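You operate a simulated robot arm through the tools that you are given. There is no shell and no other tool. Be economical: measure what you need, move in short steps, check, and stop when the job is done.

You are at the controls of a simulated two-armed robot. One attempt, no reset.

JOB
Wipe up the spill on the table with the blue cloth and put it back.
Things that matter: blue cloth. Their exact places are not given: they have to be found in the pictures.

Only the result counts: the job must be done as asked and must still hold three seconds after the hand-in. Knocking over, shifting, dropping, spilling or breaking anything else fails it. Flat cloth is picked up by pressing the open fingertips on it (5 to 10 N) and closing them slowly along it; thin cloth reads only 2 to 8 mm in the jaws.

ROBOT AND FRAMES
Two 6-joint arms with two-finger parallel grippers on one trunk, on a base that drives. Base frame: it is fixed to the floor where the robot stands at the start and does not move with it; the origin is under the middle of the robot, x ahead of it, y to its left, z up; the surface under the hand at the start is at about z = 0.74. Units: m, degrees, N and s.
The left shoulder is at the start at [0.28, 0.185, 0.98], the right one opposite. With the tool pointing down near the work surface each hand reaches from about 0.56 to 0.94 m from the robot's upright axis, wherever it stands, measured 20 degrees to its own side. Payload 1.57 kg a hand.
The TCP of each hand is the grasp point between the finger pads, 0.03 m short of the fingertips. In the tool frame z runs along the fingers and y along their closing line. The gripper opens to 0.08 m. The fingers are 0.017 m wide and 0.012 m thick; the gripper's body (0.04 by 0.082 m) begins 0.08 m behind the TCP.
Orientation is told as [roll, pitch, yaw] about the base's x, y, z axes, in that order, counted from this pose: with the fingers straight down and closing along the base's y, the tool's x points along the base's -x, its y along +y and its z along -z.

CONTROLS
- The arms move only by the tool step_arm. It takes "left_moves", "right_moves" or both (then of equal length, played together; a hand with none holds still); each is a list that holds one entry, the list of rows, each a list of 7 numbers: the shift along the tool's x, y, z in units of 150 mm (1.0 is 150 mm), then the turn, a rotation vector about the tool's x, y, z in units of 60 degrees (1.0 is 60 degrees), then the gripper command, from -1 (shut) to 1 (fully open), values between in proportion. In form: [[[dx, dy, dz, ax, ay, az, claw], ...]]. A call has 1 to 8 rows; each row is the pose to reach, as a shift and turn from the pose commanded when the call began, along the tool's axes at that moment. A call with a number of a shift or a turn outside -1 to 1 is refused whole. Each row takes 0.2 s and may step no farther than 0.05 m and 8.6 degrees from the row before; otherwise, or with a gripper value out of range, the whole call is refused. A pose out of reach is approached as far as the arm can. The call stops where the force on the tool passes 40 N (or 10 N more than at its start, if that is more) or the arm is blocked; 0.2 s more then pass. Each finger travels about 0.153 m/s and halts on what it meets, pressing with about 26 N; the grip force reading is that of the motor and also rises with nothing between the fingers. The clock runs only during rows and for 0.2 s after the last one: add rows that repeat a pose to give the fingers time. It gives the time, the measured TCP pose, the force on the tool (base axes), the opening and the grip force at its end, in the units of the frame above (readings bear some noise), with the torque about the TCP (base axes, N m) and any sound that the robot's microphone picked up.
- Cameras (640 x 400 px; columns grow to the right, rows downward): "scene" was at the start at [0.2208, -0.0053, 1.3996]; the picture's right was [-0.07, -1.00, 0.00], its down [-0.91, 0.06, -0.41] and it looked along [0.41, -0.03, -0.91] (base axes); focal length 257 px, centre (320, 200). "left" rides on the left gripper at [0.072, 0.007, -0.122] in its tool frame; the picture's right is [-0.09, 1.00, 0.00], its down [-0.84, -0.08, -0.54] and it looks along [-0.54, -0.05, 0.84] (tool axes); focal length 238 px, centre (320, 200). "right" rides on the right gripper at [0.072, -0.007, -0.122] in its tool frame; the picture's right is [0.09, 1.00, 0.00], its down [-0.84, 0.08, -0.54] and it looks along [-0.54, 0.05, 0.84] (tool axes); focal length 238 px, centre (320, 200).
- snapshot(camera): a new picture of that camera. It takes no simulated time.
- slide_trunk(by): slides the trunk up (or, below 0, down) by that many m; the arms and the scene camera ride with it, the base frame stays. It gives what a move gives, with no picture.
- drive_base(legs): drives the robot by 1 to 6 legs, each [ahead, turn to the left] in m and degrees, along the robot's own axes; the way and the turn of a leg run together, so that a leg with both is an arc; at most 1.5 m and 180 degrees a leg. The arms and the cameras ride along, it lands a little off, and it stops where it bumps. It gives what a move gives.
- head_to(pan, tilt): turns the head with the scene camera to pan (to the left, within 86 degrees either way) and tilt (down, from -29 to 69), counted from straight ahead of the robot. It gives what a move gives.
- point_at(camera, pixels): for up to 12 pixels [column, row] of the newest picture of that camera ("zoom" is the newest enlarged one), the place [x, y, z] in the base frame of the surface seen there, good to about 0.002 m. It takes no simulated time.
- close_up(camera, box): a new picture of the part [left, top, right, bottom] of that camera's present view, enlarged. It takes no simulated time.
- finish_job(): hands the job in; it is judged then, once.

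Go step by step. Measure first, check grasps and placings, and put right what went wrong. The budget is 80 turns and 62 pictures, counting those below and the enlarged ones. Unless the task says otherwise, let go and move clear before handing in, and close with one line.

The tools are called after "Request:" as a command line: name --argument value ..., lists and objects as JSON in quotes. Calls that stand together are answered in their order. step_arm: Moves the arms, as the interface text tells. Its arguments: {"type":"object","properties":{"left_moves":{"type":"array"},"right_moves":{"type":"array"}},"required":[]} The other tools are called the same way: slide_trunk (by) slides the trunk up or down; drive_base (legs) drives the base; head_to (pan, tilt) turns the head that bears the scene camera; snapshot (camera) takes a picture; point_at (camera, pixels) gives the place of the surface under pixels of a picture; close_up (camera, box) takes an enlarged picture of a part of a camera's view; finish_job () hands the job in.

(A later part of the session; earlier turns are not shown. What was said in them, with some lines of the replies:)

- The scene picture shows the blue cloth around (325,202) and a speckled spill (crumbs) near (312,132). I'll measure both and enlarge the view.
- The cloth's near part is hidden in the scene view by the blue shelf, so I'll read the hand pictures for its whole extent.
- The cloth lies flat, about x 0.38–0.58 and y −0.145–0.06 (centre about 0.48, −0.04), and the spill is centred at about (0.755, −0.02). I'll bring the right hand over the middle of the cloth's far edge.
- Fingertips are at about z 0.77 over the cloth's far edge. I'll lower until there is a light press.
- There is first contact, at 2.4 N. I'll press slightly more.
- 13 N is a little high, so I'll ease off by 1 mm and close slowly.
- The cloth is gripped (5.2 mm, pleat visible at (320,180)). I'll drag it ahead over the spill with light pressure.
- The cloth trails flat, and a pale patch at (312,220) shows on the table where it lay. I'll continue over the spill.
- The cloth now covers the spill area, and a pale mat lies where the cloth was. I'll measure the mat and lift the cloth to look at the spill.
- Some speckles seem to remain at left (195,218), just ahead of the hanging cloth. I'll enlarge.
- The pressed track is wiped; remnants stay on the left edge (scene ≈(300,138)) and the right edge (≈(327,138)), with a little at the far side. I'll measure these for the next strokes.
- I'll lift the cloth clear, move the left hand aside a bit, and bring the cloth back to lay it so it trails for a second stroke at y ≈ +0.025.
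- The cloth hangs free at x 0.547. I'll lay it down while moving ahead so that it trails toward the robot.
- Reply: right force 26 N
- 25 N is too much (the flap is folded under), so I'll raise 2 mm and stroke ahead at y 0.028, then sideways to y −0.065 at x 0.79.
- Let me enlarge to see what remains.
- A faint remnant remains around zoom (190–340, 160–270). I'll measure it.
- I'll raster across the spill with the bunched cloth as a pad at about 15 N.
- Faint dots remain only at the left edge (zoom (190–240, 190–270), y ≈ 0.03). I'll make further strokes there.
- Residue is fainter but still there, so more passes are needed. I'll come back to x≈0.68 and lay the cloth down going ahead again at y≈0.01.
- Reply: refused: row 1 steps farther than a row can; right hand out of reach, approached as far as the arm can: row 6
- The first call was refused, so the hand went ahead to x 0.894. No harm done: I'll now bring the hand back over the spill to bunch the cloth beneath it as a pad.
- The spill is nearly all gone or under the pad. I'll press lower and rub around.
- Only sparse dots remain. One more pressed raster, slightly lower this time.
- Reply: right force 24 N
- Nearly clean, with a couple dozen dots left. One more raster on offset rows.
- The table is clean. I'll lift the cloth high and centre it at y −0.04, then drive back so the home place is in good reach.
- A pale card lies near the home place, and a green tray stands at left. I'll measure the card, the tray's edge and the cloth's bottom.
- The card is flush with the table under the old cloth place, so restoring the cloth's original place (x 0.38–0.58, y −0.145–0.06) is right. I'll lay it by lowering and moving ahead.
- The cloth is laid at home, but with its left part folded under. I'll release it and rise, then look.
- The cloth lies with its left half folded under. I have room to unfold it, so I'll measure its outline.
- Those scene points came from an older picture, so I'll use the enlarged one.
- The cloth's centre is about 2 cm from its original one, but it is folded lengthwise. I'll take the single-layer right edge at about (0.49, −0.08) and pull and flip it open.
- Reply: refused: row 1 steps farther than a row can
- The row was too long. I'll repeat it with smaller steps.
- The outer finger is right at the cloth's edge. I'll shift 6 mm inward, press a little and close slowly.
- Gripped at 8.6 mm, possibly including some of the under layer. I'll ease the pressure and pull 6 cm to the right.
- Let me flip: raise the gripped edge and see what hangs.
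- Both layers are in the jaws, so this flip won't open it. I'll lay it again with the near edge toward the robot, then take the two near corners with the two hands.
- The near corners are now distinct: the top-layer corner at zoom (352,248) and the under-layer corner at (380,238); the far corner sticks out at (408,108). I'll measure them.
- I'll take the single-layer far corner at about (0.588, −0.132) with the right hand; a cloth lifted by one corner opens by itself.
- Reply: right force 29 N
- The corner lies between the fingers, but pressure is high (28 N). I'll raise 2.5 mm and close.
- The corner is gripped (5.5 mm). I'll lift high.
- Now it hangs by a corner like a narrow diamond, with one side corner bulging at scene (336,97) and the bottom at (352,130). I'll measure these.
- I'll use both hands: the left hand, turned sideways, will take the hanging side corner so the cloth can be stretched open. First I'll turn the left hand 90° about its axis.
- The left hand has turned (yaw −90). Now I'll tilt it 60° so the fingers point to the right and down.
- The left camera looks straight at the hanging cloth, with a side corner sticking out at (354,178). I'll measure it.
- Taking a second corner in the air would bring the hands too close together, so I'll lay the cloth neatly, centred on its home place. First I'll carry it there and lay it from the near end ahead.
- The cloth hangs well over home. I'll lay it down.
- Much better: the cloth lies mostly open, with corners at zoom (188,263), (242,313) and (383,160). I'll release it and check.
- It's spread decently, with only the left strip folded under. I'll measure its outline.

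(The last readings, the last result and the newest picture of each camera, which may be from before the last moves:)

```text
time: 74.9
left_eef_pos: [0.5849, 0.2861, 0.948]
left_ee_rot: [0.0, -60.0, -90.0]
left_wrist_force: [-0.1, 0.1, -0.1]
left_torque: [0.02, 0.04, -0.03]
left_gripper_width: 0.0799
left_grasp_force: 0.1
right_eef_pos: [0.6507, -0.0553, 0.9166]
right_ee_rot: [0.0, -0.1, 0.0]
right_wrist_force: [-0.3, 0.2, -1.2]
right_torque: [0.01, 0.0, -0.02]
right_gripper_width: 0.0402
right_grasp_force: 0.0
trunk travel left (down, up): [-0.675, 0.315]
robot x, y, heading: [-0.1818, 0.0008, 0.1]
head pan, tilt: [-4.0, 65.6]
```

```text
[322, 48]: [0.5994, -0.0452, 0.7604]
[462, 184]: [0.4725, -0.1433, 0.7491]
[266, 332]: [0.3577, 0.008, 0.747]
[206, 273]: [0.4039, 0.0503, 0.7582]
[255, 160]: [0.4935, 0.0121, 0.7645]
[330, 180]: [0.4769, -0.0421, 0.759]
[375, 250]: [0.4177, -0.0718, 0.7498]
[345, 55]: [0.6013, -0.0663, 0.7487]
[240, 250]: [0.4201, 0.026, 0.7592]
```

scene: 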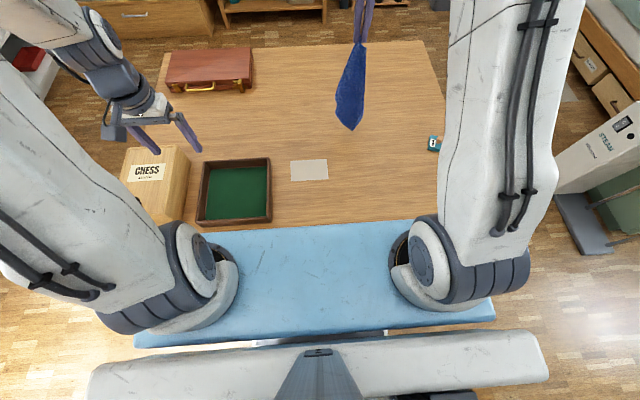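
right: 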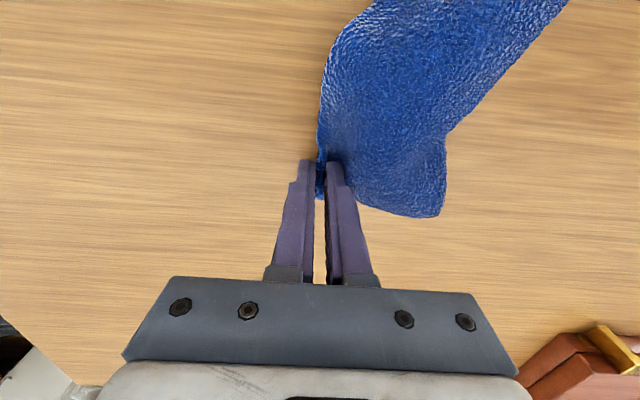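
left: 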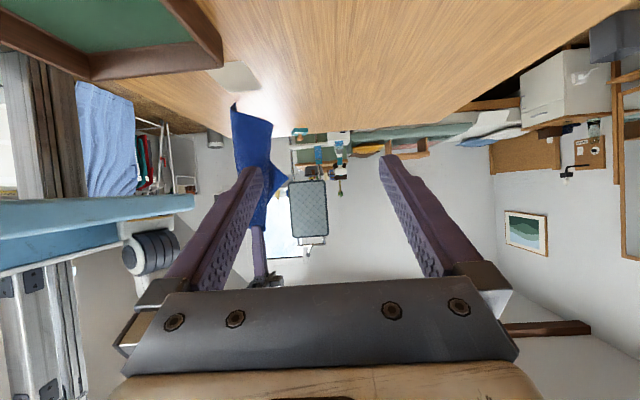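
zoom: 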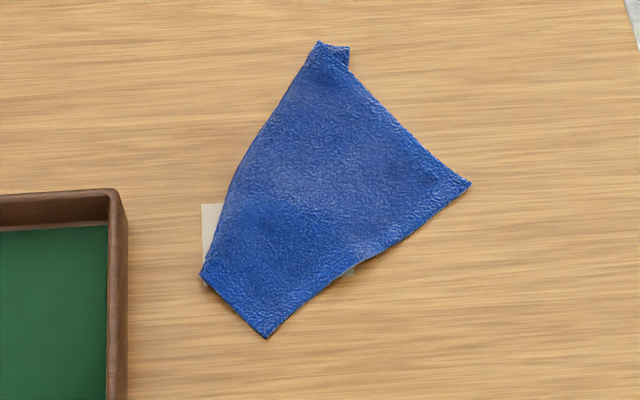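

The cloth's centre is about (0.47, −0.025), within 2 cm of where it was. One last look at the spill area.

Request:
step_arm --right_moves '[[[0, -0.25, -0.1, 0, 0, 0, 0], [0, -0.5, -0.1, 0, 0, 0, 0], [0, -0.75, -0.1, 0, 0, 0, 0], [0, -1.0, -0.1, 0, 0, 0, 0]]]'

Request:
close_up --camera "scene" --box '[270, 60, 390, 140]'

Request:
snapshot --camera "scene"

```text
time: 75.9
left_eef_pos: [0.5845, 0.2865, 0.9486]
left_ee_rot: [-0.1, -60.0, -89.9]
left_wrist_force: [0.2, 0.1, -0.1]
left_torque: [-0.02, 0.01, 0.02]
left_gripper_width: 0.0802
left_grasp_force: 0.1
right_eef_pos: [0.652, -0.207, 0.9295]
right_ee_rot: [0.0, 0.0, -0.1]
right_wrist_force: [0.4, -0.7, 0.6]
right_torque: [-0.05, -0.04, 0.01]
right_gripper_width: 0.04
right_grasp_force: 0.1
trunk travel left (down, up): [-0.675, 0.315]
robot x, y, heading: [-0.18, -0.0001, 0.0]
head pan, tilt: [-4.0, 65.6]
```

```text
5.00 times, centred on (330, 100) of scene
```

zoom: 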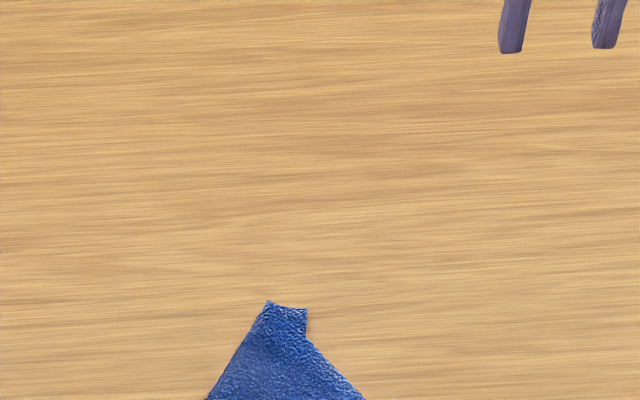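

```text
8 pictures are left
```

scene: 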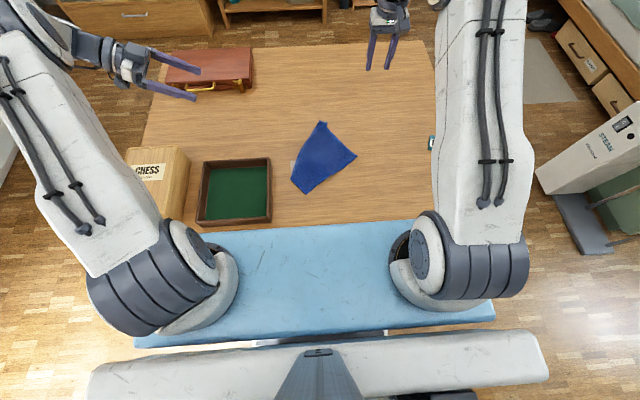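

The spill area is clean, the cloth is back on its place, nothing else has moved, and both hands are clear. Handing in.

Request:
finish_job

```text
The job is handed in.
```

The spill is wiped up and the blue cloth is back within about 2 cm of where it lay, but it isn't as flat as before: it is turned at an angle, with a strip along its left side folded under.
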